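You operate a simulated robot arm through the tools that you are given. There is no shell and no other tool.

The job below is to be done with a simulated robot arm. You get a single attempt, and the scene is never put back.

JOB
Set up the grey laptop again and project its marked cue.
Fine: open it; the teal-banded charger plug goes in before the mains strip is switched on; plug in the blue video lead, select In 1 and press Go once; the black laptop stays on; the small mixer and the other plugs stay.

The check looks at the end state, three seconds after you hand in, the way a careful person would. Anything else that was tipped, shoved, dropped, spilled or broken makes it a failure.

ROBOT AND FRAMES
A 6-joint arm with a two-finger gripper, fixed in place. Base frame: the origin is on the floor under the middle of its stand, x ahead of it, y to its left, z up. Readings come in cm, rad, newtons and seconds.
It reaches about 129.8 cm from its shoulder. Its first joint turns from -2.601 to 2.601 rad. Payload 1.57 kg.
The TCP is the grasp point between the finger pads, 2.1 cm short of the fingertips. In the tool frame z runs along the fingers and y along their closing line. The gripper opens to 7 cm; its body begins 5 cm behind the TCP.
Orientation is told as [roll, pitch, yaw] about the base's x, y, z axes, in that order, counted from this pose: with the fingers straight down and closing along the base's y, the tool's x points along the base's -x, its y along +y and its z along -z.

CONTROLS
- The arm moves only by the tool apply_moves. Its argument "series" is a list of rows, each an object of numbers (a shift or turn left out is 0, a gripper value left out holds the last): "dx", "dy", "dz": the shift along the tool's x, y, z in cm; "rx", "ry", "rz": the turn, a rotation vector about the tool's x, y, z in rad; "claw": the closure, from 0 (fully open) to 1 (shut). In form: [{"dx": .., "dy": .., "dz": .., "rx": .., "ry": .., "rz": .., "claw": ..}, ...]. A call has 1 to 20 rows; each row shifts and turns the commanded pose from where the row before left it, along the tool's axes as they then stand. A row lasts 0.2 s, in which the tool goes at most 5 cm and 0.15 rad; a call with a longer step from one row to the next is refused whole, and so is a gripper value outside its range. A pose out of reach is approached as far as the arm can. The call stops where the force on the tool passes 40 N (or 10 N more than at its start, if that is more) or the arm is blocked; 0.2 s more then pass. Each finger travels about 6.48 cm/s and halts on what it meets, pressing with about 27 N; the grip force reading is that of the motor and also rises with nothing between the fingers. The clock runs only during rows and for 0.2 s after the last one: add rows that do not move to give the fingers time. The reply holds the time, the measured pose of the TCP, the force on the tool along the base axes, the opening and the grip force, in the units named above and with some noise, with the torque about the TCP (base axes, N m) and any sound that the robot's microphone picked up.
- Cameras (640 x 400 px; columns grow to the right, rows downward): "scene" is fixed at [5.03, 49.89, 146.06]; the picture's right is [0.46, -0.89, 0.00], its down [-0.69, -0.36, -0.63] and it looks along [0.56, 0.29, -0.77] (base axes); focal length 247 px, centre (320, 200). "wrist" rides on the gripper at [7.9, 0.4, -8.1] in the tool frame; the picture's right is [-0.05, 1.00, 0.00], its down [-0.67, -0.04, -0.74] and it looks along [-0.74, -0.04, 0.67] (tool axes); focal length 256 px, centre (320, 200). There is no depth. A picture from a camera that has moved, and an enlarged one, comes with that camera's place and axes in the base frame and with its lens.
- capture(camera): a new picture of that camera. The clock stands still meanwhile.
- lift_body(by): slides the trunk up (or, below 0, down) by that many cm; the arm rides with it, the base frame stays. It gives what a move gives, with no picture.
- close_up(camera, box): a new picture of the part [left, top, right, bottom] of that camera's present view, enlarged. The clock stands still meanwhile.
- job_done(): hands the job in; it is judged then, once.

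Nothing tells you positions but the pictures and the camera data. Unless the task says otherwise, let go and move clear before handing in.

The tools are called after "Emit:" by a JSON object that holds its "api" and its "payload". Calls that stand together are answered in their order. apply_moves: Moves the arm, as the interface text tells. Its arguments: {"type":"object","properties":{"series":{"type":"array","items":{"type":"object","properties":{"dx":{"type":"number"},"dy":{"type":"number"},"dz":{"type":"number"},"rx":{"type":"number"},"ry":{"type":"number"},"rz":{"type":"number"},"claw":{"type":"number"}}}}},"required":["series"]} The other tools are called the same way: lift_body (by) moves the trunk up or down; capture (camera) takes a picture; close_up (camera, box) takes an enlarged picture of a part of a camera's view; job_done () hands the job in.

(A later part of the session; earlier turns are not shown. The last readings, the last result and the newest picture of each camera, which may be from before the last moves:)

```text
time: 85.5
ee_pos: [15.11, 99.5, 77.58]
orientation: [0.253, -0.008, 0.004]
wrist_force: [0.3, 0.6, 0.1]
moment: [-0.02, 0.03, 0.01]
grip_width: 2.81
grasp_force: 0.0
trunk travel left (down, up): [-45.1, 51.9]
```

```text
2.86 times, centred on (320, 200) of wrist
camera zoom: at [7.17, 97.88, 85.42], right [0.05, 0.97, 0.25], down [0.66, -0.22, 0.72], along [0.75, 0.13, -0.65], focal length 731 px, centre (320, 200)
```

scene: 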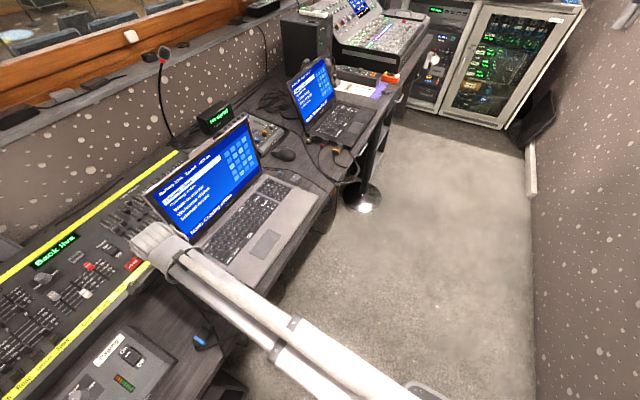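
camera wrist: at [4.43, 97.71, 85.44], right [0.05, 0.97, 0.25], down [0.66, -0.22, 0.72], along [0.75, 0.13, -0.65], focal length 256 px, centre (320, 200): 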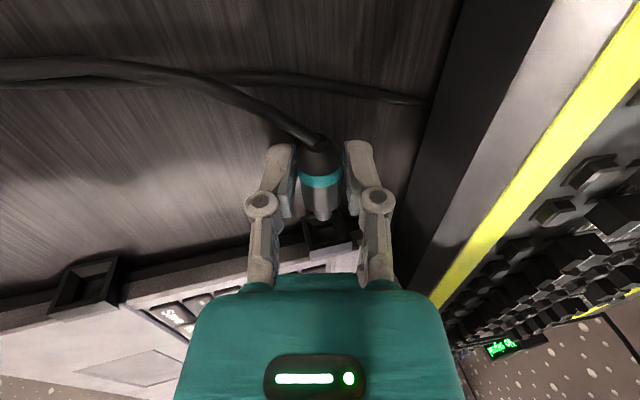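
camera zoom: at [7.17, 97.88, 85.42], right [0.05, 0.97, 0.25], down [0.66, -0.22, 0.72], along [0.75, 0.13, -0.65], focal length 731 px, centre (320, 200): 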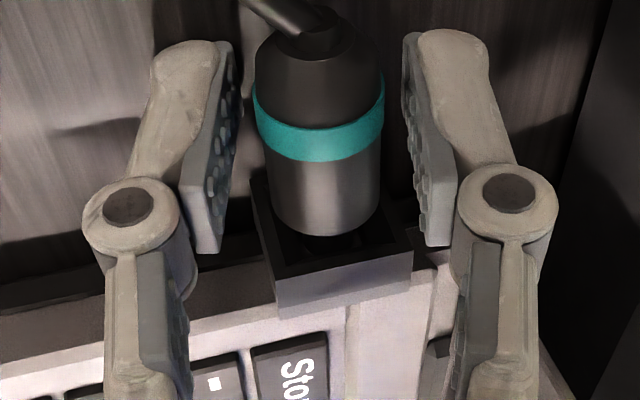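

The plug stays in the socket on release. Withdrawing upward carefully.

Emit:
{"api": "lift_body", "payload": {"by": 0.5}}

Emit:
{"api": "apply_moves", "payload": {"series": [{"dy": -0.12, "claw": 0.45}, {"claw": 0.45}]}}

Emit:
{"api": "lift_body", "payload": {"by": 2.5}}

Emit:
{"api": "capture", "payload": {"camera": "wrist"}}

```text
time: 86.0
ee_pos: [15.15, 99.56, 78.01]
orientation: [0.25, -0.006, 0.004]
wrist_force: [-0.7, -0.4, 0.2]
moment: [0.01, -0.02, 0.01]
grip_width: 2.81
grasp_force: 0.1
trunk travel left (down, up): [-45.6, 51.4]
```

```text
time: 86.6
ee_pos: [15.14, 99.42, 78.03]
orientation: [0.252, -0.007, 0.004]
wrist_force: [0.6, 0.0, 1.0]
moment: [0.05, -0.02, 0.0]
grip_width: 3.83
grasp_force: 0.0
trunk travel left (down, up): [-45.6, 51.4]
```

```text
time: 87.3
ee_pos: [15.2, 99.36, 80.55]
orientation: [0.251, -0.007, 0.003]
wrist_force: [0.0, -0.3, 0.0]
moment: [-0.01, -0.02, 0.02]
grip_width: 3.84
grasp_force: 0.3
trunk travel left (down, up): [-48.1, 48.9]
```

```text
taken
camera wrist: at [7.17, 97.75, 88.42], right [0.05, 0.97, 0.25], down [0.66, -0.22, 0.72], along [0.75, 0.13, -0.65], focal length 256 px, centre (320, 200)
```

wrist: 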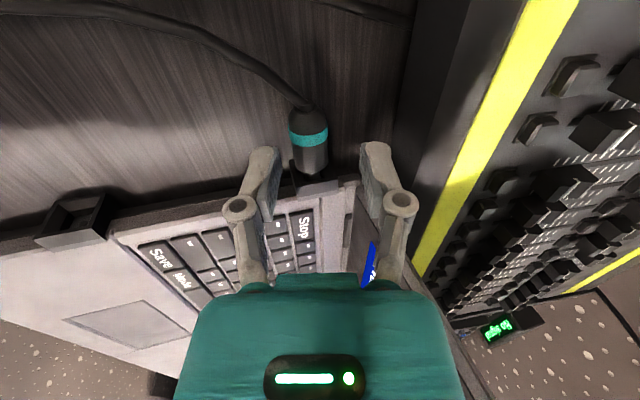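

Emit:
{"api": "lift_body", "payload": {"by": 8}}

Emit:
{"api": "apply_moves", "payload": {"series": [{"dx": 2.8}, {"dx": 2.8}, {"dx": 2.8}, {"dx": 2.8}, {"rx": 0.125, "dx": 1}, {"rx": 0.125}, {}]}}

Emit:
{"api": "capture", "payload": {"camera": "wrist"}}

Emit:
{"api": "close_up", "payload": {"camera": "wrist", "box": [290, 130, 380, 220]}}

Emit:
{"api": "close_up", "payload": {"camera": "scene", "box": [130, 150, 330, 290]}}

```text
time: 88.5
ee_pos: [15.14, 99.43, 88.51]
orientation: [0.253, -0.005, 0.003]
wrist_force: [0.5, -0.5, 0.7]
moment: [0.03, 0.05, -0.01]
grip_width: 3.85
grasp_force: 0.0
trunk travel left (down, up): [-56.1, 40.9]
```

```text
time: 90.1
ee_pos: [2.87, 99.33, 87.93]
orientation: [0.0, -0.007, 0.003]
wrist_force: [-0.1, 0.0, -0.3]
moment: [-0.04, -0.04, 0.01]
grip_width: 3.85
grasp_force: 0.2
out of reach, approached as far as the arm can: row 5
trunk travel left (down, up): [-56.1, 40.9]
```

```text
taken
camera wrist: at [-5.1, 99.69, 95.97], right [0.05, 1.0, 0.0], down [0.66, -0.03, 0.75], along [0.75, -0.04, -0.66], focal length 256 px, centre (320, 200)
```

wrist: 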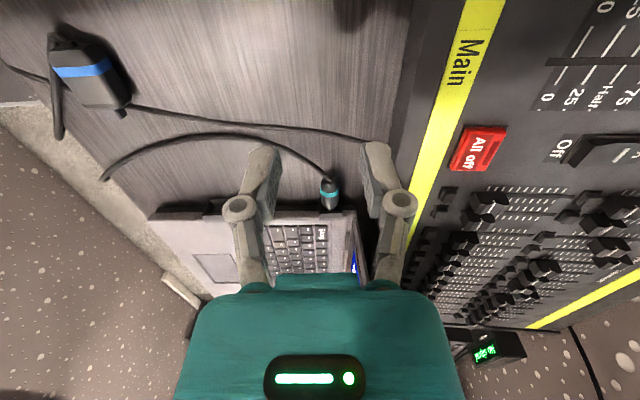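

```text
4.44 times, centred on (335, 175) of wrist
camera zoom: at [-5.1, 99.69, 95.97], right [0.05, 1.0, 0.0], down [0.66, -0.03, 0.75], along [0.75, -0.04, -0.66], focal length 1138 px, centre (253, 311)
```

zoom: 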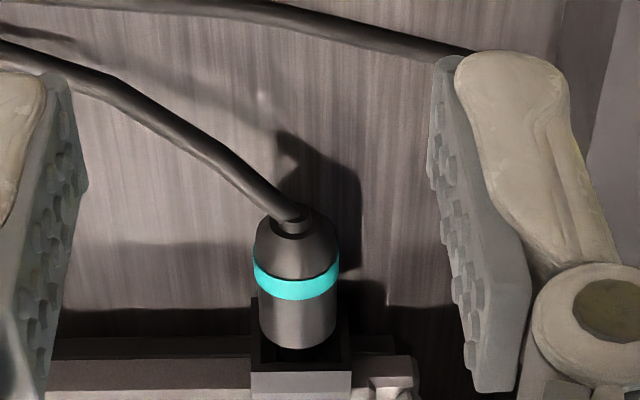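

```text
2.86 times, centred on (230, 220) of scene
camera zoom: at [5.03, 49.89, 146.06], right [0.46, -0.89, 0.0], down [-0.69, -0.36, -0.63], along [0.56, 0.29, -0.77], focal length 704 px, centre (577, 143)
```

zoom: 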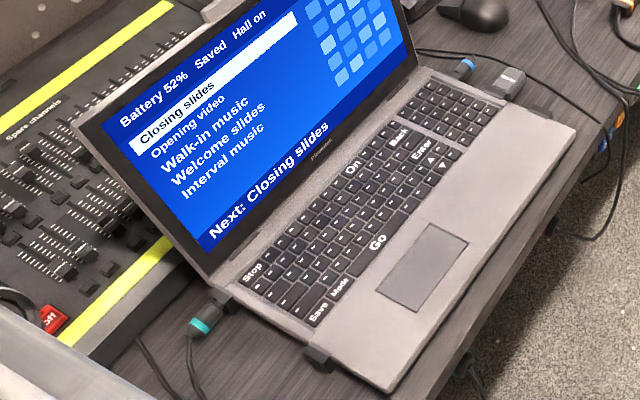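

Teal is plugged and stays put. Next: the blue video plug near (3, 82). Moving above it with a wide opening.

Emit:
{"api": "apply_moves", "payload": {"series": [{"dy": -3.5, "dx": 0.1, "claw": 0.2}, {"dy": -3.5, "dx": 0.1, "claw": 0.2}, {"dy": -3.5, "dx": 0.1}, {"dy": -3.5, "dx": 0.1}, {"dy": -3.3, "dx": 0.1}, {}]}}

Emit:
{"api": "capture", "payload": {"camera": "wrist"}}

Emit:
{"api": "close_up", "payload": {"camera": "wrist", "box": [230, 30, 410, 170]}}

```text
time: 91.5
ee_pos: [2.39, 82.05, 87.94]
orientation: [0.002, -0.008, 0.003]
wrist_force: [0.4, -0.1, 0.5]
moment: [0.0, -0.03, 0.03]
grip_width: 5.61
grasp_force: 0.0
trunk travel left (down, up): [-56.1, 40.9]
```

```text
taken
camera wrist: at [-5.54, 82.39, 96.0], right [0.05, 1.0, 0.0], down [0.66, -0.03, 0.75], along [0.75, -0.04, -0.66], focal length 256 px, centre (320, 200)
```

wrist: 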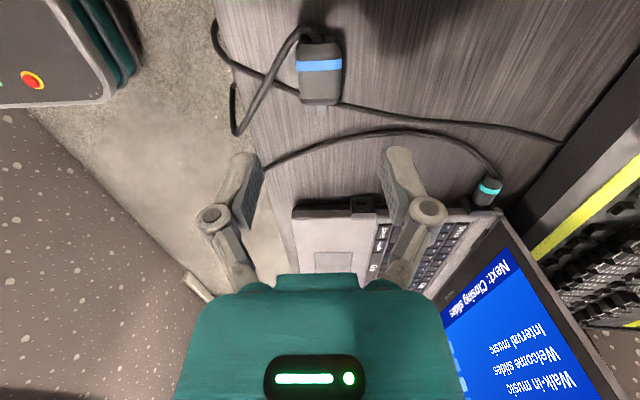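

```text
2.86 times, centred on (320, 100) of wrist
camera zoom: at [-5.54, 82.39, 96.0], right [0.05, 1.0, 0.0], down [0.66, -0.03, 0.75], along [0.75, -0.04, -0.66], focal length 731 px, centre (320, 486)
```

zoom: 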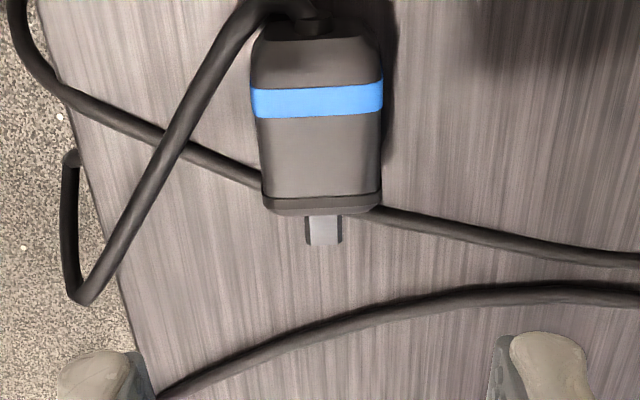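

Blue plug: axis along x at y≈81.93, body x≈0–4.1, width ≈3.2 cm, tip to ≈5.75. A couple of cables lie near the -y side, so I use a narrow opening and descend in stages.

Emit:
{"api": "apply_moves", "payload": {"series": [{"dx": -0.3, "dy": -0.1, "claw": 0.4}, {"claw": 0.4}]}}

Emit:
{"api": "lift_body", "payload": {"by": -8}}

Emit:
{"api": "close_up", "payload": {"camera": "wrist", "box": [220, 100, 420, 240]}}

```text
time: 92.1
ee_pos: [2.78, 81.95, 87.99]
orientation: [0.001, -0.006, 0.004]
wrist_force: [-0.5, -1.1, 0.1]
moment: [0.01, -0.01, 0.01]
grip_width: 4.2
grasp_force: 0.1
trunk travel left (down, up): [-56.1, 40.9]
```

```text
time: 93.2
ee_pos: [2.7, 81.9, 79.98]
orientation: [0.003, -0.005, 0.005]
wrist_force: [-0.4, 0.3, 0.4]
moment: [0.0, 0.03, 0.0]
grip_width: 4.2
grasp_force: 0.0
trunk travel left (down, up): [-48.1, 48.9]
```

```text
2.86 times, centred on (320, 170) of wrist
camera zoom: at [-5.23, 82.3, 87.99], right [0.05, 1.0, 0.0], down [0.66, -0.03, 0.75], along [0.75, -0.04, -0.66], focal length 731 px, centre (320, 286)
```

zoom: 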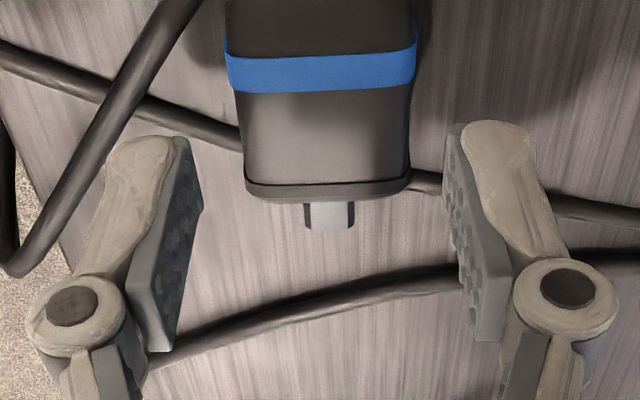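

Emit:
{"api": "lift_body", "payload": {"by": -1.7}}

Emit:
{"api": "close_up", "payload": {"camera": "wrist", "box": [220, 100, 420, 240]}}

Emit:
{"api": "lift_body", "payload": {"by": -0.9}}

Emit:
{"api": "close_up", "payload": {"camera": "wrist", "box": [220, 100, 420, 240]}}

```text
time: 93.9
ee_pos: [2.81, 81.95, 78.27]
orientation: [0.002, -0.006, 0.003]
wrist_force: [-0.7, -0.1, -0.2]
moment: [0.01, 0.03, -0.01]
grip_width: 4.23
grasp_force: 0.1
trunk travel left (down, up): [-46.4, 50.6]
```

```text
2.86 times, centred on (320, 170) of wrist
camera zoom: at [-5.23, 82.3, 86.29], right [0.05, 1.0, 0.0], down [0.66, -0.03, 0.75], along [0.75, -0.04, -0.66], focal length 731 px, centre (320, 286)
```

zoom: 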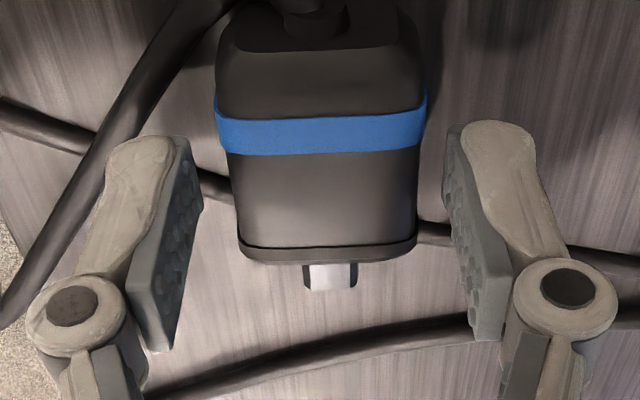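

```text
time: 94.5
ee_pos: [2.79, 81.9, 77.36]
orientation: [0.002, -0.007, 0.004]
wrist_force: [-0.4, -0.2, 1.1]
moment: [0.0, 0.05, -0.02]
grip_width: 4.19
grasp_force: 0.1
trunk travel left (down, up): [-45.5, 51.5]
```

```text
2.86 times, centred on (320, 170) of wrist
camera zoom: at [-5.23, 82.31, 85.39], right [0.05, 1.0, 0.0], down [0.66, -0.03, 0.75], along [0.75, -0.04, -0.66], focal length 731 px, centre (320, 286)
```

zoom: 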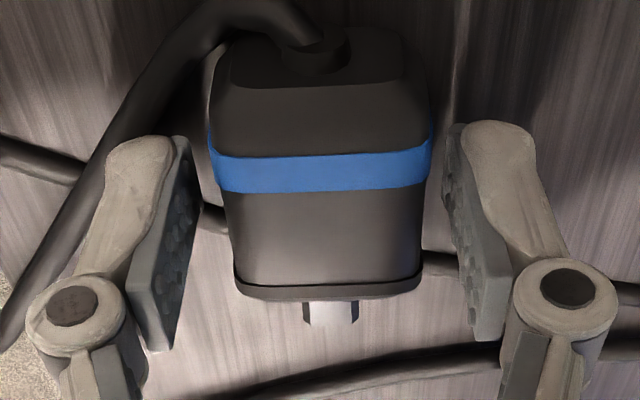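

Emit:
{"api": "lift_body", "payload": {"by": -0.2}}

Emit:
{"api": "apply_moves", "payload": {"series": [{"claw": 1}, {"claw": 1}, {"claw": 1}, {"claw": 1}]}}

Emit:
{"api": "close_up", "payload": {"camera": "wrist", "box": [220, 100, 420, 240]}}

```text
time: 95.0
ee_pos: [2.86, 81.99, 77.13]
orientation: [0.002, -0.007, 0.003]
wrist_force: [0.4, -0.6, -0.3]
moment: [-0.02, 0.01, -0.02]
grip_width: 4.21
grasp_force: 0.0
trunk travel left (down, up): [-45.3, 51.7]
```

```text
time: 96.0
ee_pos: [2.75, 82.0, 77.25]
orientation: [0.002, -0.007, 0.004]
wrist_force: [-0.5, 1.0, 1.8]
moment: [0.0, -0.05, 0.02]
grip_width: 3.51
grasp_force: 26.9
trunk travel left (down, up): [-45.3, 51.7]
```

```text
2.86 times, centred on (320, 170) of wrist
camera zoom: at [-5.23, 82.3, 85.2], right [0.05, 1.0, 0.0], down [0.66, -0.03, 0.75], along [0.75, -0.04, -0.66], focal length 731 px, centre (320, 286)
```

zoom: 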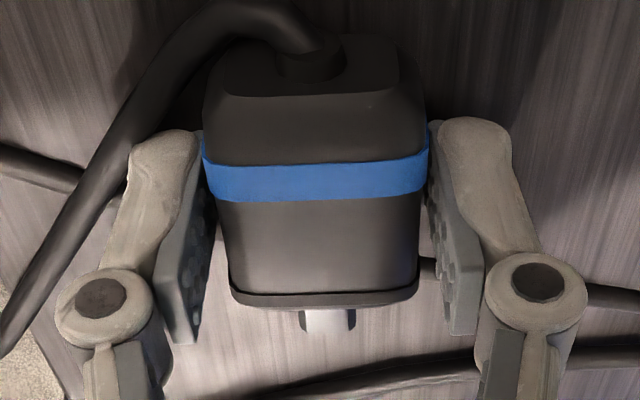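

The grip landed on the band near the pads' edge. I'll reopen slightly and shift back 0.9 cm so the band is centred in the pads.

Emit:
{"api": "apply_moves", "payload": {"series": [{"claw": 0.4}, {"claw": 0.4}, {"dx": 0.45, "claw": 0.4}, {"dx": 0.45, "claw": 0.4}, {"claw": 0.4}]}}

Emit:
{"api": "close_up", "payload": {"camera": "wrist", "box": [220, 100, 420, 240]}}

```text
time: 97.2
ee_pos: [1.8, 81.94, 77.11]
orientation: [-0.002, -0.008, 0.002]
wrist_force: [-0.3, -0.7, 0.4]
moment: [0.03, -0.01, -0.01]
grip_width: 4.19
grasp_force: 0.1
trunk travel left (down, up): [-45.3, 51.7]
```

```text
2.86 times, centred on (320, 170) of wrist
camera zoom: at [-6.17, 82.3, 85.19], right [0.05, 1.0, 0.0], down [0.66, -0.03, 0.75], along [0.75, -0.04, -0.66], focal length 731 px, centre (320, 286)
```

zoom: 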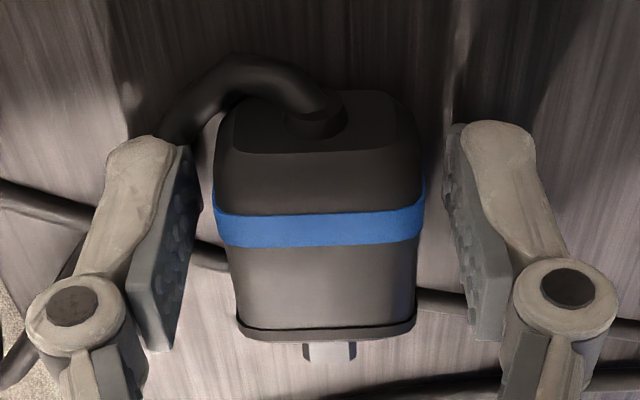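

Emit:
{"api": "apply_moves", "payload": {"series": [{"claw": 1}, {"claw": 1}, {"claw": 1}, {"claw": 1}]}}

Emit:
{"api": "lift_body", "payload": {"by": 3}}

Emit:
{"api": "capture", "payload": {"camera": "wrist"}}

Emit:
{"api": "close_up", "payload": {"camera": "wrist", "box": [220, 100, 420, 240]}}

```text
time: 98.2
ee_pos: [1.84, 81.84, 77.14]
orientation: [0.002, -0.007, 0.004]
wrist_force: [0.4, 0.3, 1.4]
moment: [0.0, 0.0, 0.01]
grip_width: 3.49
grasp_force: 27.3
trunk travel left (down, up): [-45.3, 51.7]
```

```text
time: 98.9
ee_pos: [1.85, 81.97, 80.12]
orientation: [0.002, -0.007, 0.004]
wrist_force: [-0.8, -0.1, -0.6]
moment: [-0.01, 0.04, 0.0]
grip_width: 3.48
grasp_force: 26.8
trunk travel left (down, up): [-48.3, 48.7]
```

```text
taken
camera wrist: at [-6.15, 82.31, 88.19], right [0.05, 1.0, 0.0], down [0.66, -0.03, 0.75], along [0.75, -0.04, -0.66], focal length 256 px, centre (320, 200)
```

wrist: 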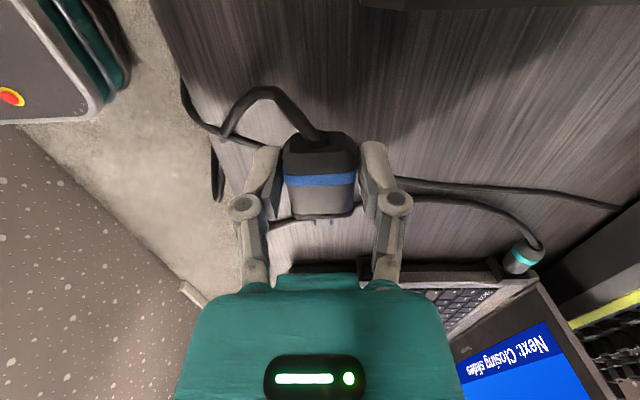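

```text
2.86 times, centred on (320, 170) of wrist
camera zoom: at [-6.15, 82.31, 88.19], right [0.05, 1.0, 0.0], down [0.66, -0.03, 0.75], along [0.75, -0.04, -0.66], focal length 731 px, centre (320, 286)
```

zoom: 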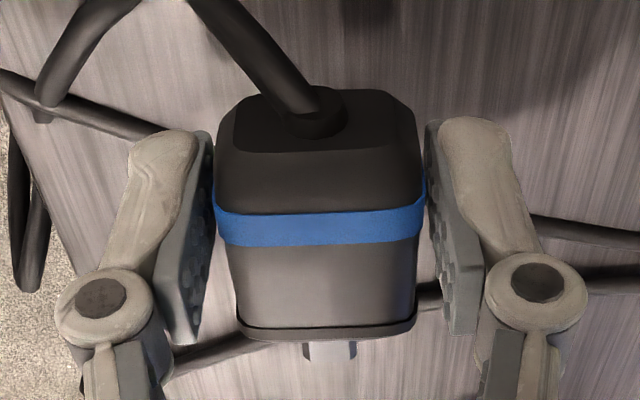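

Blue plug is held. Carrying it in front of the front-left port.

Emit:
{"api": "apply_moves", "payload": {"series": [{"dx": -2.1, "dy": 0.85, "claw": 1}, {"dx": -2.1, "dy": 0.85, "claw": 1}, {"dx": -2.1, "dy": 0.85, "claw": 1}, {"dx": -2.1, "dy": 0.85, "claw": 1}, {"dx": -1.9, "dy": 0.85, "claw": 1}, {"claw": 1}]}}

Emit:
{"api": "capture", "payload": {"camera": "wrist"}}

Emit:
{"api": "close_up", "payload": {"camera": "wrist", "box": [240, 130, 400, 290]}}

Emit:
{"api": "capture", "payload": {"camera": "scene"}}

```text
time: 100.3
ee_pos: [12.1, 86.21, 80.17]
orientation: [0.002, -0.007, 0.003]
wrist_force: [0.5, 0.0, -0.7]
moment: [0.02, 0.0, -0.03]
grip_width: 3.49
grasp_force: 27.0
trunk travel left (down, up): [-48.3, 48.7]
```

```text
taken
camera wrist: at [4.14, 86.62, 88.18], right [0.05, 1.0, 0.0], down [0.66, -0.03, 0.75], along [0.75, -0.04, -0.66], focal length 256 px, centre (320, 200)
```

wrist: 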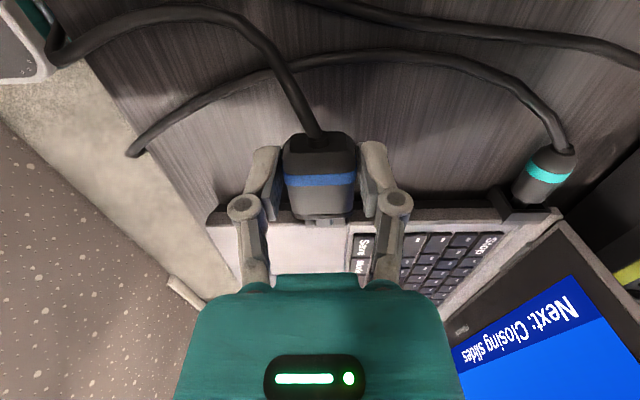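

```text
2.50 times, centred on (320, 210) of wrist
camera zoom: at [4.14, 86.62, 88.18], right [0.05, 1.0, 0.0], down [0.66, -0.03, 0.75], along [0.75, -0.04, -0.66], focal length 640 px, centre (320, 175)
```

zoom: 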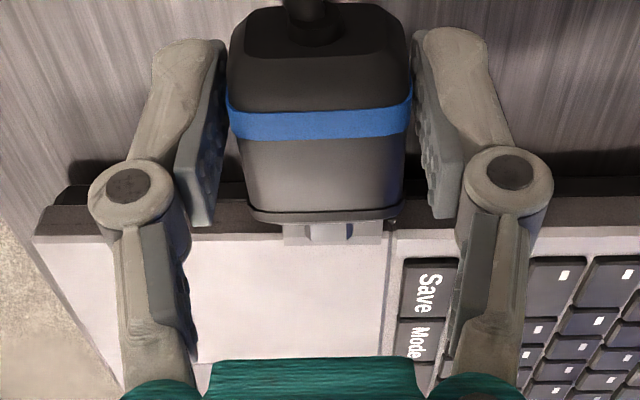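

```text
taken
```

scene: 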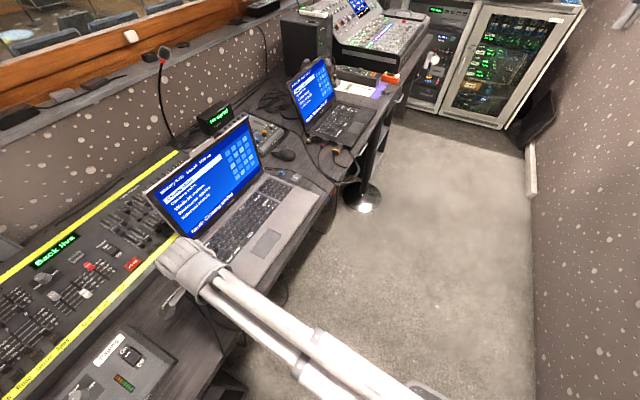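

Emit:
{"api": "lift_body", "payload": {"by": -2.3}}

Emit:
{"api": "close_up", "payload": {"camera": "wrist", "box": [240, 130, 400, 290]}}

Emit:
{"api": "close_up", "payload": {"camera": "wrist", "box": [290, 190, 370, 260]}}

```text
time: 101.0
ee_pos: [12.09, 86.26, 77.91]
orientation: [0.002, -0.007, 0.002]
wrist_force: [0.1, 0.2, 0.0]
moment: [0.01, -0.02, -0.02]
grip_width: 3.5
grasp_force: 27.1
trunk travel left (down, up): [-46.0, 51.0]
```

```text
2.50 times, centred on (320, 210) of wrist
camera zoom: at [4.13, 86.6, 85.89], right [0.05, 1.0, 0.0], down [0.66, -0.03, 0.75], along [0.75, -0.04, -0.66], focal length 640 px, centre (320, 175)
```

zoom: 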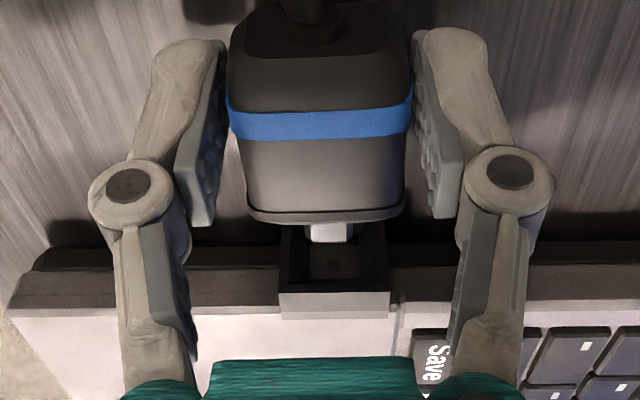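

```text
5.71 times, centred on (330, 225) of wrist
camera zoom: at [4.13, 86.6, 85.89], right [0.05, 1.0, 0.0], down [0.66, -0.03, 0.75], along [0.75, -0.04, -0.66], focal length 1463 px, centre (263, 57)
```

zoom: 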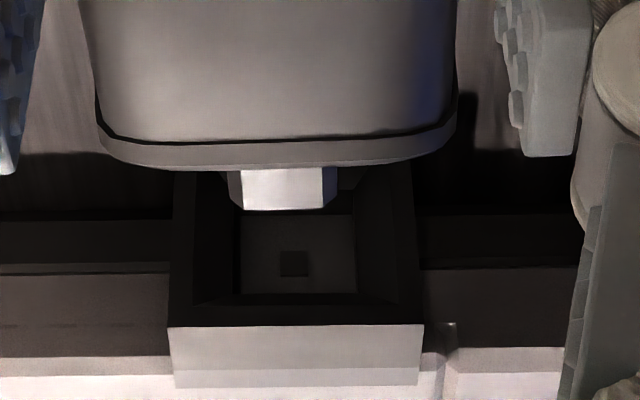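

Aligned in y within 0.1 cm; the port centre is about 0.45 cm lower than the tip. Lowering and nudging, then advancing slowly.

Emit:
{"api": "lift_body", "payload": {"by": -0.45}}

Emit:
{"api": "apply_moves", "payload": {"series": [{"dy": 0.07, "dx": -0.4, "claw": 1}, {"dx": -0.4, "claw": 1}, {"claw": 1}]}}

Emit:
{"api": "close_up", "payload": {"camera": "wrist", "box": [290, 190, 370, 260]}}

```text
time: 101.6
ee_pos: [12.02, 86.16, 77.43]
orientation: [0.001, -0.007, 0.005]
wrist_force: [0.8, 0.5, -0.8]
moment: [0.01, 0.0, -0.01]
grip_width: 3.5
grasp_force: 27.1
trunk travel left (down, up): [-45.5, 51.5]
```

```text
time: 102.4
ee_pos: [12.87, 86.28, 77.47]
orientation: [0.002, -0.007, 0.004]
wrist_force: [-0.1, 0.1, -0.5]
moment: [0.0, 0.02, 0.0]
grip_width: 3.48
grasp_force: 27.2
trunk travel left (down, up): [-45.5, 51.5]
```

```text
5.71 times, centred on (330, 225) of wrist
camera zoom: at [4.98, 86.7, 85.44], right [0.05, 1.0, 0.0], down [0.66, -0.03, 0.75], along [0.75, -0.04, -0.66], focal length 1463 px, centre (263, 57)
```

zoom: 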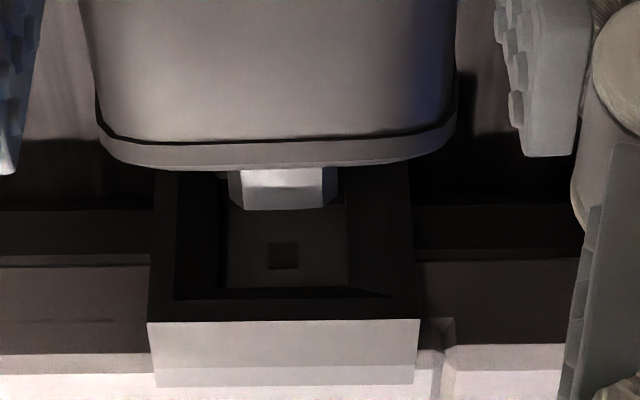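

Emit:
{"api": "apply_moves", "payload": {"series": [{"dx": -0.3, "claw": 1}, {"dx": -0.3, "claw": 1}, {"dx": -0.2, "claw": 1}, {"claw": 1}]}}

Emit:
{"api": "close_up", "payload": {"camera": "wrist", "box": [290, 190, 370, 260]}}

```text
time: 103.4
ee_pos: [13.76, 86.28, 77.43]
orientation: [0.001, -0.005, 0.004]
wrist_force: [-0.5, -0.3, 0.1]
moment: [-0.01, 0.02, -0.02]
grip_width: 3.49
grasp_force: 26.9
trunk travel left (down, up): [-45.5, 51.5]
```

```text
5.71 times, centred on (330, 225) of wrist
camera zoom: at [5.78, 86.7, 85.44], right [0.05, 1.0, 0.0], down [0.66, -0.03, 0.75], along [0.75, -0.04, -0.66], focal length 1463 px, centre (263, 57)
```

zoom: 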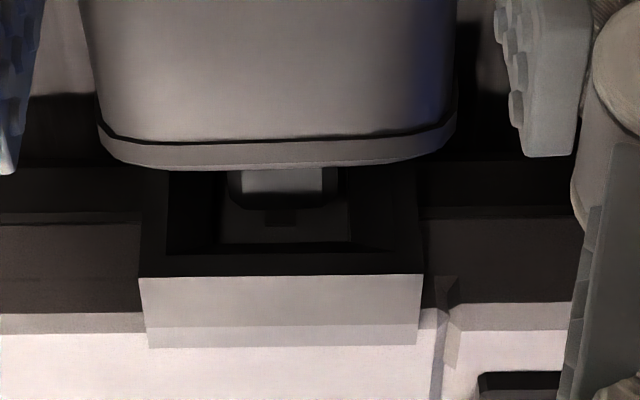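

Emit:
{"api": "apply_moves", "payload": {"series": [{"dx": -0.2, "claw": 1}, {"dx": -0.2, "claw": 1}, {"claw": 1}]}}

Emit:
{"api": "apply_moves", "payload": {"series": [{"dx": -0.2, "claw": 1}, {"claw": 1}]}}

Emit:
{"api": "close_up", "payload": {"camera": "wrist", "box": [290, 190, 370, 260]}}

```text
time: 104.2
ee_pos: [14.25, 86.33, 77.37]
orientation: [0.001, -0.007, 0.003]
wrist_force: [0.0, 0.1, -0.3]
moment: [0.01, 0.01, -0.03]
grip_width: 3.53
grasp_force: 26.9
trunk travel left (down, up): [-45.5, 51.5]
```

```text
time: 104.8
ee_pos: [14.26, 86.27, 77.4]
orientation: [0.001, -0.008, 0.004]
wrist_force: [-1.3, 0.1, -0.3]
moment: [-0.03, 0.01, -0.01]
grip_width: 3.51
grasp_force: 26.9
trunk travel left (down, up): [-45.5, 51.5]
```

```text
5.71 times, centred on (330, 225) of wrist
camera zoom: at [6.34, 86.68, 85.44], right [0.05, 1.0, 0.0], down [0.66, -0.03, 0.75], along [0.75, -0.04, -0.66], focal length 1463 px, centre (263, 57)
```

zoom: 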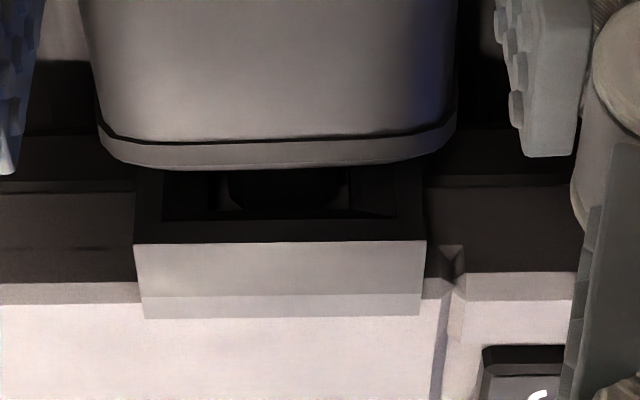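

Emit:
{"api": "apply_moves", "payload": {"series": [{"dx": -0.2, "claw": 1}, {"claw": 1}]}}

Emit:
{"api": "apply_moves", "payload": {"series": [{"dx": -0.15, "claw": 1}, {"claw": 1}]}}

Emit:
{"api": "close_up", "payload": {"camera": "wrist", "box": [290, 190, 370, 260]}}

```text
time: 105.4
ee_pos: [14.5, 86.22, 77.34]
orientation: [0.002, -0.005, 0.004]
wrist_force: [-2.5, -1.0, -0.1]
moment: [0.02, 0.05, -0.04]
grip_width: 3.5
grasp_force: 27.1
trunk travel left (down, up): [-45.5, 51.5]
```

```text
time: 106.0
ee_pos: [14.6, 86.27, 77.36]
orientation: [0.0, -0.006, 0.005]
wrist_force: [-6.6, -2.1, -7.0]
moment: [-0.02, 0.31, -0.02]
grip_width: 3.49
grasp_force: 27.1
trunk travel left (down, up): [-45.5, 51.5]
```

```text
5.71 times, centred on (330, 225) of wrist
camera zoom: at [6.56, 86.65, 85.44], right [0.05, 1.0, 0.0], down [0.66, -0.03, 0.75], along [0.75, -0.04, -0.66], focal length 1463 px, centre (263, 57)
```

zoom: 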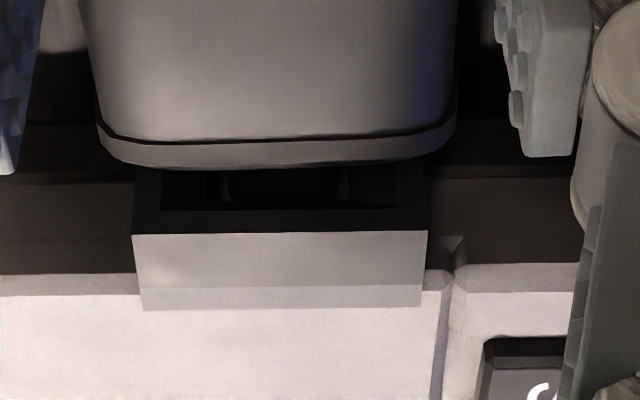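

A downward reaction suggests the tip is a little high; lowering 0.12 and pushing on.

Emit:
{"api": "lift_body", "payload": {"by": -0.12}}

Emit:
{"api": "apply_moves", "payload": {"series": [{"dx": -0.1, "claw": 1}, {"claw": 1}]}}

Emit:
{"api": "close_up", "payload": {"camera": "wrist", "box": [290, 190, 370, 260]}}

```text
time: 106.5
ee_pos: [14.38, 86.29, 77.43]
orientation: [0.004, -0.008, 0.006]
wrist_force: [-10.2, 2.2, 12.6]
moment: [-0.04, 0.02, 0.09]
grip_width: 3.5
grasp_force: 26.4
trunk travel left (down, up): [-45.4, 51.6]
```

```text
time: 107.1
ee_pos: [14.6, 86.21, 77.43]
orientation: [0.004, -0.005, 0.004]
wrist_force: [-15.6, 3.7, 13.0]
moment: [0.05, 0.21, 0.0]
grip_width: 3.49
grasp_force: 27.3
trunk travel left (down, up): [-45.4, 51.6]
```

```text
5.71 times, centred on (330, 225) of wrist
camera zoom: at [6.57, 86.63, 85.42], right [0.05, 1.0, 0.0], down [0.66, -0.03, 0.75], along [0.75, -0.03, -0.66], focal length 1463 px, centre (263, 57)
```

zoom: 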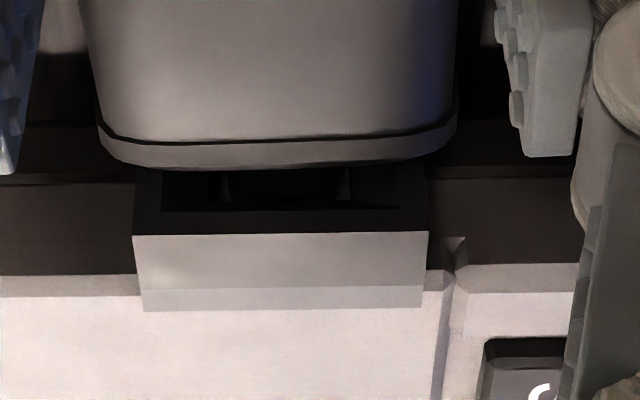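

Same stiff fit as the teal plug: the tip is in the pocket and bottomed, with a body gap like the seated orange video plug on the black laptop. Relieving the preload and releasing.

Emit:
{"api": "apply_moves", "payload": {"series": [{"dx": 0.08, "claw": 1}, {"claw": 1}]}}

Emit:
{"api": "lift_body", "payload": {"by": 0.06}}

Emit:
{"api": "apply_moves", "payload": {"series": [{"claw": 0.43}, {"claw": 0.43}, {"claw": 0.43}]}}

Emit:
{"api": "close_up", "payload": {"camera": "wrist", "box": [240, 130, 400, 290]}}

```text
time: 107.7
ee_pos: [14.58, 86.26, 77.4]
orientation: [0.003, -0.008, 0.006]
wrist_force: [-11.7, 5.2, 13.8]
moment: [0.09, 0.44, 0.0]
grip_width: 3.48
grasp_force: 27.0
trunk travel left (down, up): [-45.4, 51.6]
```

```text
time: 108.2
ee_pos: [14.55, 86.34, 77.37]
orientation: [0.001, -0.007, 0.006]
wrist_force: [-10.7, 2.2, 5.8]
moment: [0.1, 0.23, 0.01]
grip_width: 3.47
grasp_force: 27.1
trunk travel left (down, up): [-45.5, 51.5]
```

```text
time: 109.0
ee_pos: [14.66, 86.16, 77.27]
orientation: [0.003, -0.005, 0.003]
wrist_force: [1.2, -0.1, 0.4]
moment: [-0.02, -0.02, 0.01]
grip_width: 3.95
grasp_force: 0.1
trunk travel left (down, up): [-45.5, 51.5]
```

```text
2.50 times, centred on (320, 210) of wrist
camera zoom: at [6.68, 86.67, 85.38], right [0.05, 1.0, 0.0], down [0.66, -0.03, 0.75], along [0.75, -0.04, -0.66], focal length 640 px, centre (320, 175)
```

zoom: 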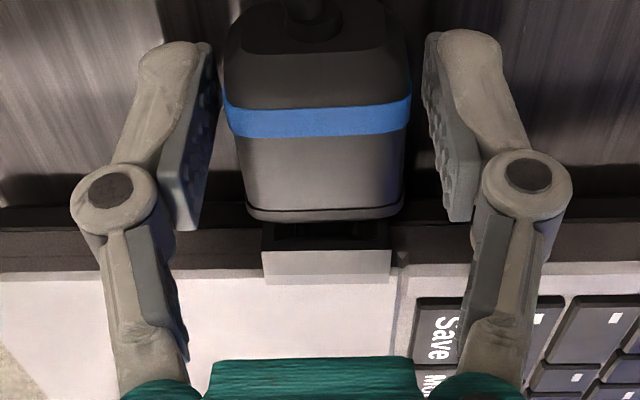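

Blue stays in. Withdrawing upward and backing off to inspect both plugs.

Emit:
{"api": "lift_body", "payload": {"by": 3}}

Emit:
{"api": "lift_body", "payload": {"by": 8}}

Emit:
{"api": "apply_moves", "payload": {"series": [{"dx": 3, "dy": 1}, {"dx": 3, "dy": 1}, {"dx": 3, "dy": 1}, {"dx": 3, "dy": 1.5}, {}]}}

Emit:
{"api": "capture", "payload": {"camera": "wrist"}}

Emit:
{"api": "close_up", "payload": {"camera": "wrist", "box": [240, 120, 420, 240]}}

Emit:
{"api": "close_up", "payload": {"camera": "scene", "box": [130, 150, 330, 290]}}

```text
time: 109.7
ee_pos: [14.66, 86.42, 80.37]
orientation: [0.001, -0.008, 0.002]
wrist_force: [-0.2, 0.2, 0.1]
moment: [0.01, -0.02, 0.01]
grip_width: 4.02
grasp_force: 0.0
trunk travel left (down, up): [-48.5, 48.5]
```

```text
time: 110.9
ee_pos: [14.69, 86.31, 88.41]
orientation: [0.001, -0.008, 0.004]
wrist_force: [-0.1, -0.2, -0.7]
moment: [0.0, -0.03, -0.01]
grip_width: 3.99
grasp_force: 0.1
trunk travel left (down, up): [-56.5, 40.5]
```

```text
time: 112.1
ee_pos: [2.55, 90.7, 88.25]
orientation: [0.003, -0.005, 0.002]
wrist_force: [-0.2, -0.3, -0.2]
moment: [0.01, 0.02, 0.0]
grip_width: 4.0
grasp_force: 0.1
trunk travel left (down, up): [-56.5, 40.5]
```

```text
taken
camera wrist: at [-5.34, 91.1, 96.37], right [0.05, 1.0, 0.0], down [0.66, -0.03, 0.75], along [0.75, -0.04, -0.66], focal length 256 px, centre (320, 200)
```

wrist: 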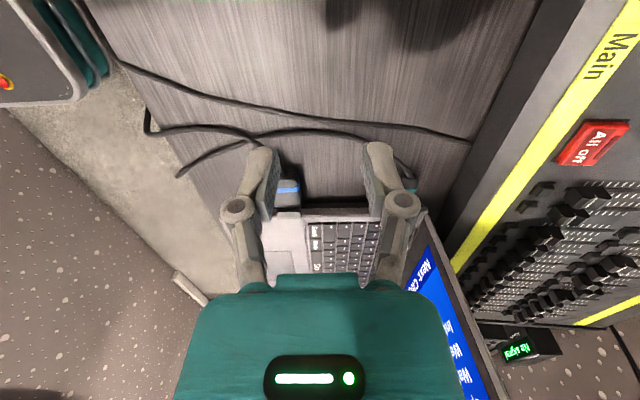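

```text
3.33 times, centred on (330, 180) of wrist
camera zoom: at [-5.34, 91.1, 96.37], right [0.05, 1.0, 0.0], down [0.66, -0.03, 0.75], along [0.75, -0.04, -0.66], focal length 853 px, centre (287, 267)
```

zoom: 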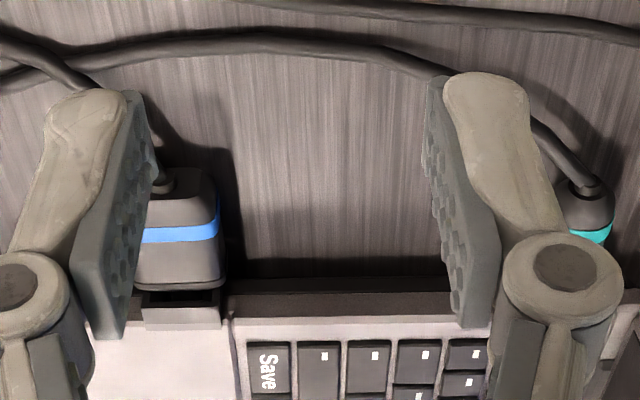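

```text
2.86 times, centred on (230, 220) of scene
camera zoom: at [5.03, 49.89, 146.06], right [0.46, -0.89, 0.0], down [-0.69, -0.36, -0.63], along [0.56, 0.29, -0.77], focal length 704 px, centre (577, 143)
```

zoom: 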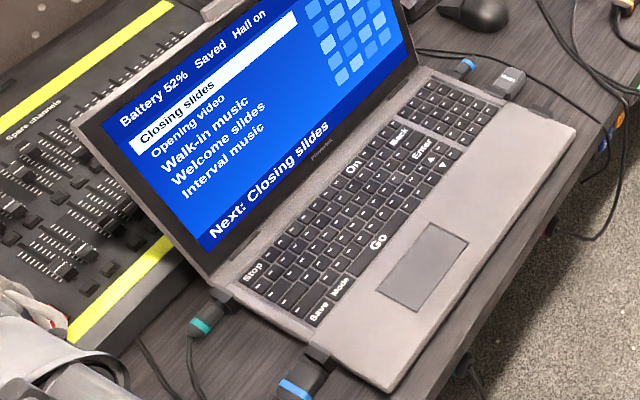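

Both plugs are in their ports. Next is the mains strip: rocker's On end at about (21.35, 82, 64.5). I'll move in front of it, turn to face +y with fingers closed and horizontal.

Emit:
{"api": "apply_moves", "payload": {"series": [{"dx": -2.69, "dy": -2.96}, {"dx": -2.69, "dy": -2.96}, {"dx": -2.69, "dy": -2.96}, {"dx": -2.69, "dy": -2.96}, {"dx": -2.69, "dy": -2.96}, {"dx": -2.69, "dy": -2.96}, {"dx": -2.69, "dy": -2.96, "claw": 1}, {"claw": 1}]}}

Emit:
{"api": "apply_moves", "payload": {"series": [{"rz": -0.1428}, {"rz": -0.1428}, {"rz": -0.1428}, {"rz": -0.1428}, {"rz": -0.1428}, {"rz": -0.1428}, {"rz": -0.1428}, {"rz": -0.1428}, {"rz": -0.1428}, {"rz": -0.1428}, {"rz": -0.1428}, {}]}}

```text
time: 113.9
ee_pos: [21.55, 70.04, 88.37]
orientation: [0.002, -0.005, 0.005]
wrist_force: [0.7, -0.5, -0.5]
moment: [0.0, 0.02, 0.04]
grip_width: 0.0
grasp_force: 27.0
trunk travel left (down, up): [-56.5, 40.5]
```

```text
time: 116.5
ee_pos: [21.45, 70.1, 88.25]
orientation: [-0.007, -0.001, 1.577]
wrist_force: [-0.7, 0.7, 0.0]
moment: [0.02, 0.02, 0.0]
grip_width: 0.0
grasp_force: 26.8
trunk travel left (down, up): [-56.5, 40.5]
```

Emit:
{"api": "apply_moves", "payload": {"series": [{"ry": -0.15}, {"ry": -0.15}, {"ry": -0.15}, {"ry": -0.15}, {"ry": -0.15}, {"ry": -0.15}, {"ry": -0.15}, {"ry": -0.15}, {"ry": -0.15}, {"ry": -0.15}, {"ry": -0.07}, {}]}}

Emit:
{"api": "capture", "payload": {"camera": "scene"}}

```text
time: 119.1
ee_pos: [21.48, 70.05, 106.94]
orientation: [-1.412, -1.563, 2.987]
wrist_force: [-0.6, 0.0, 0.7]
moment: [-0.01, -0.01, -0.01]
grip_width: 0.0
grasp_force: 27.0
out of reach, approached as far as the arm can: row 2, 3, 4, 5, 6, 7, 8, 9, 10, 11
trunk travel left (down, up): [-56.5, 40.5]
```

```text
taken
```

scene: 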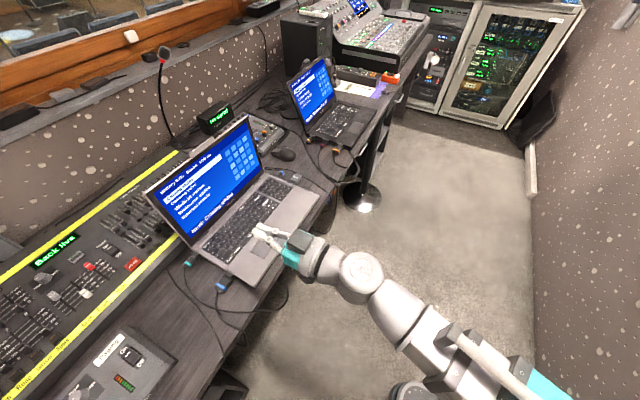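

Emit:
{"api": "close_up", "payload": {"camera": "scene", "box": [165, 240, 265, 310]}}

Emit:
{"api": "close_up", "payload": {"camera": "scene", "box": [170, 245, 215, 275]}}

Emit:
{"api": "close_up", "payload": {"camera": "scene", "box": [205, 265, 250, 295]}}

```text
5.71 times, centred on (215, 275) of scene
camera zoom: at [5.03, 49.89, 146.06], right [0.46, -0.89, 0.0], down [-0.69, -0.36, -0.63], along [0.56, 0.29, -0.77], focal length 1409 px, centre (920, -229)
```

zoom: 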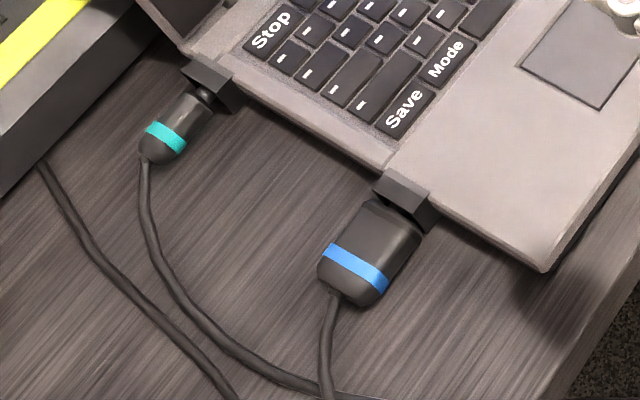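

```text
13.33 times, centred on (192, 260) of scene
camera zoom: at [5.03, 49.89, 146.06], right [0.46, -0.89, 0.0], down [-0.69, -0.36, -0.63], along [0.56, 0.29, -0.77], focal length 3288 px, centre (2020, -600)
```

zoom: 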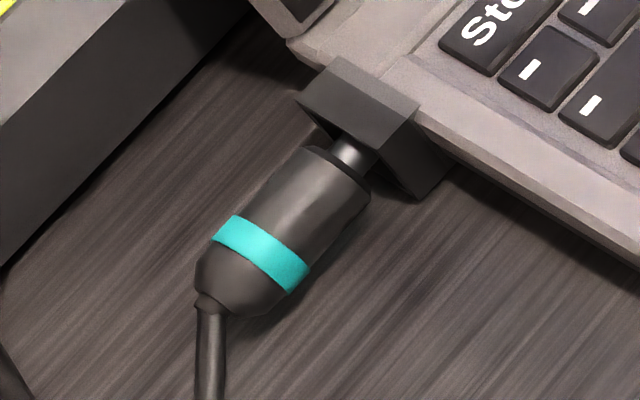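

```text
13.33 times, centred on (228, 280) of scene
camera zoom: at [5.03, 49.89, 146.06], right [0.46, -0.89, 0.0], down [-0.69, -0.36, -0.63], along [0.56, 0.29, -0.77], focal length 3288 px, centre (1553, -867)
```

zoom: 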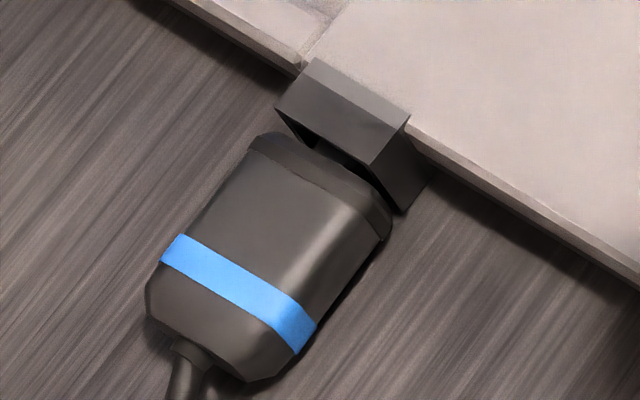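

Looking closely, the teal plug still shows some metal tip outside its socket, unlike the crimson reference. Let me compare at higher zoom.

Emit:
{"api": "close_up", "payload": {"camera": "scene", "box": [318, 140, 333, 152]}}

Emit:
{"api": "close_up", "payload": {"camera": "scene", "box": [336, 144, 351, 156]}}

Emit:
{"api": "close_up", "payload": {"camera": "scene", "box": [188, 246, 206, 262]}}

Emit:
{"api": "close_up", "payload": {"camera": "scene", "box": [216, 266, 240, 286]}}

```text
16.00 times, centred on (326, 146) of scene
camera zoom: at [5.03, 49.89, 146.06], right [0.46, -0.89, 0.0], down [-0.69, -0.36, -0.63], along [0.56, 0.29, -0.77], focal length 3945 px, centre (232, 1064)
```

zoom: 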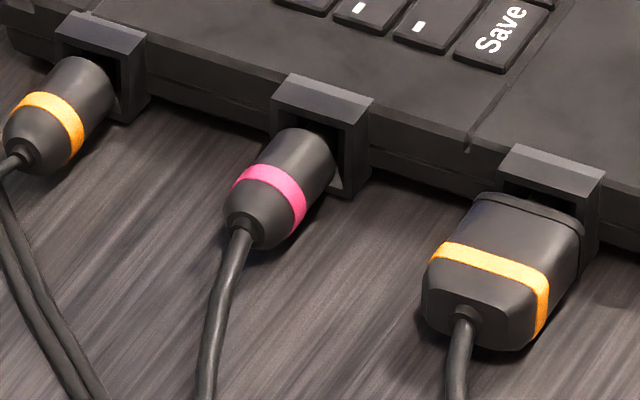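

```text
16.00 times, centred on (344, 150) of scene
camera zoom: at [5.03, 49.89, 146.06], right [0.46, -0.89, 0.0], down [-0.69, -0.36, -0.63], along [0.56, 0.29, -0.77], focal length 3945 px, centre (-56, 1000)
```

zoom: 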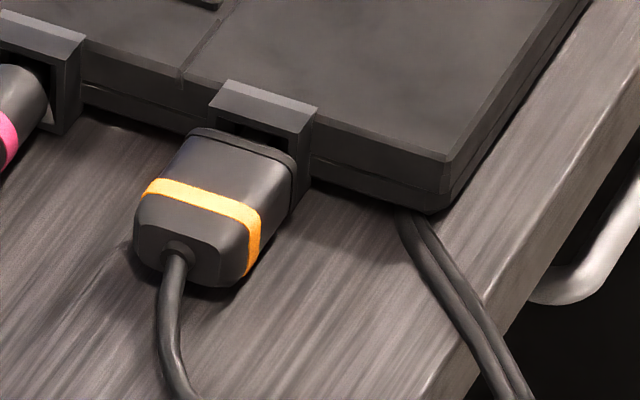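

```text
16.00 times, centred on (197, 254) of scene
camera zoom: at [5.03, 49.89, 146.06], right [0.46, -0.89, 0.0], down [-0.69, -0.36, -0.63], along [0.56, 0.29, -0.77], focal length 3945 px, centre (2288, -664)
```

zoom: 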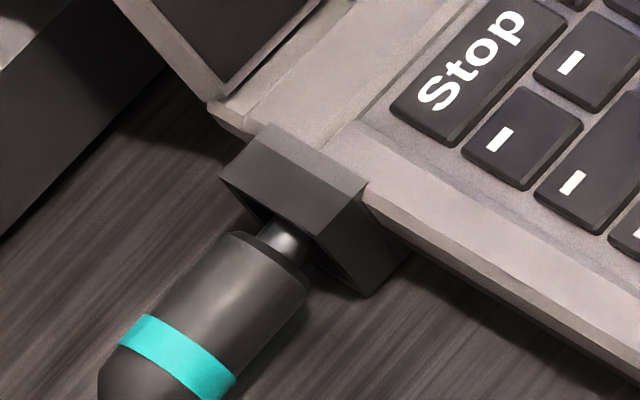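

```text
16.00 times, centred on (228, 276) of scene
camera zoom: at [5.03, 49.89, 146.06], right [0.46, -0.89, 0.0], down [-0.69, -0.36, -0.63], along [0.56, 0.29, -0.77], focal length 3945 px, centre (1792, -1016)
```

zoom: 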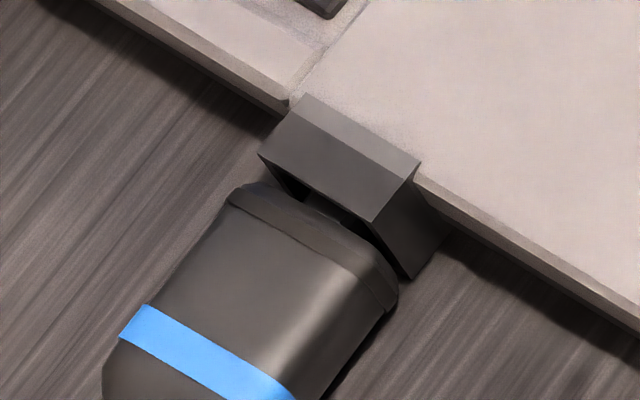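

I want a definite reference for "fully seated", so I'll look at the black laptop's crimson and orange plugs with the wrist camera from the same kind of viewpoint. Straightening the wrist first.

Emit:
{"api": "apply_moves", "payload": {"series": [{"ry": 0.15}, {"ry": 0.15}, {"ry": 0.15}, {"ry": 0.15}, {"ry": 0.15}, {"ry": 0.15}, {"ry": 0.15}, {"ry": 0.15}, {"ry": 0.15}, {"ry": 0.15}, {"ry": 0.07}, {}]}}

Emit:
{"api": "apply_moves", "payload": {"series": [{"rz": 0.1428}, {"rz": 0.1428}, {"rz": 0.1428}, {"rz": 0.1428}, {"rz": 0.1428}, {"rz": 0.1428}, {"rz": 0.1428}, {"rz": 0.1428}, {"rz": 0.1428}, {"rz": 0.1428}, {"rz": 0.1428}, {}]}}

```text
time: 121.7
ee_pos: [21.49, 70.03, 88.45]
orientation: [-0.007, 0.002, 1.574]
wrist_force: [0.5, -0.5, 0.3]
moment: [0.0, 0.01, 0.01]
grip_width: 0.0
grasp_force: 27.3
out of reach, approached as far as the arm can: row 1, 2, 3, 4, 5, 6, 7, 8, 9, 10
trunk travel left (down, up): [-56.5, 40.5]
```

```text
time: 124.3
ee_pos: [21.58, 70.01, 88.36]
orientation: [0.002, -0.006, 0.001]
wrist_force: [0.1, -0.2, -0.9]
moment: [0.02, 0.01, 0.0]
grip_width: 0.0
grasp_force: 27.4
trunk travel left (down, up): [-56.5, 40.5]
```

Emit:
{"api": "apply_moves", "payload": {"series": [{"dx": -3, "dy": 1, "claw": 0.3}, {"dx": -4, "dy": 1, "claw": 0.3}, {"dx": -4, "dy": 1}, {"dx": -4, "dy": 1}, {"dx": -4, "dy": 1}, {"dx": -4, "dy": 1}, {"dx": -4, "dy": 1}, {"dx": -4, "dy": 1}, {"dx": -4, "dy": 1}, {"dx": -4, "dy": 1}, {"dx": -3, "dy": 1}, {}]}}

Emit:
{"api": "capture", "payload": {"camera": "wrist"}}

Emit:
{"api": "capture", "payload": {"camera": "scene"}}

```text
time: 126.9
ee_pos: [63.54, 81.14, 88.47]
orientation: [0.002, -0.005, 0.005]
wrist_force: [-0.4, 1.0, -0.3]
moment: [-0.01, 0.02, 0.01]
grip_width: 4.89
grasp_force: 0.1
out of reach, approached as far as the arm can: row 9
trunk travel left (down, up): [-56.5, 40.5]
```

```text
taken
camera wrist: at [55.61, 81.53, 96.36], right [0.05, 1.0, 0.0], down [0.66, -0.03, 0.75], along [0.75, -0.04, -0.66], focal length 256 px, centre (320, 200)
```

wrist: 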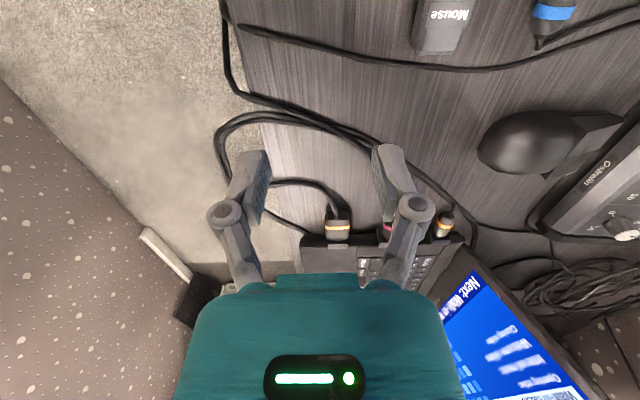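

```text
taken
```

scene: 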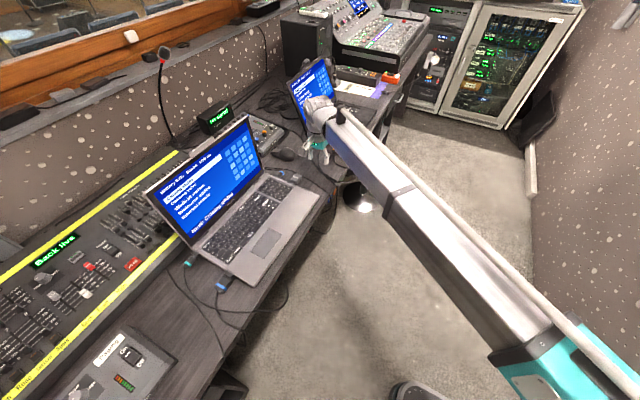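

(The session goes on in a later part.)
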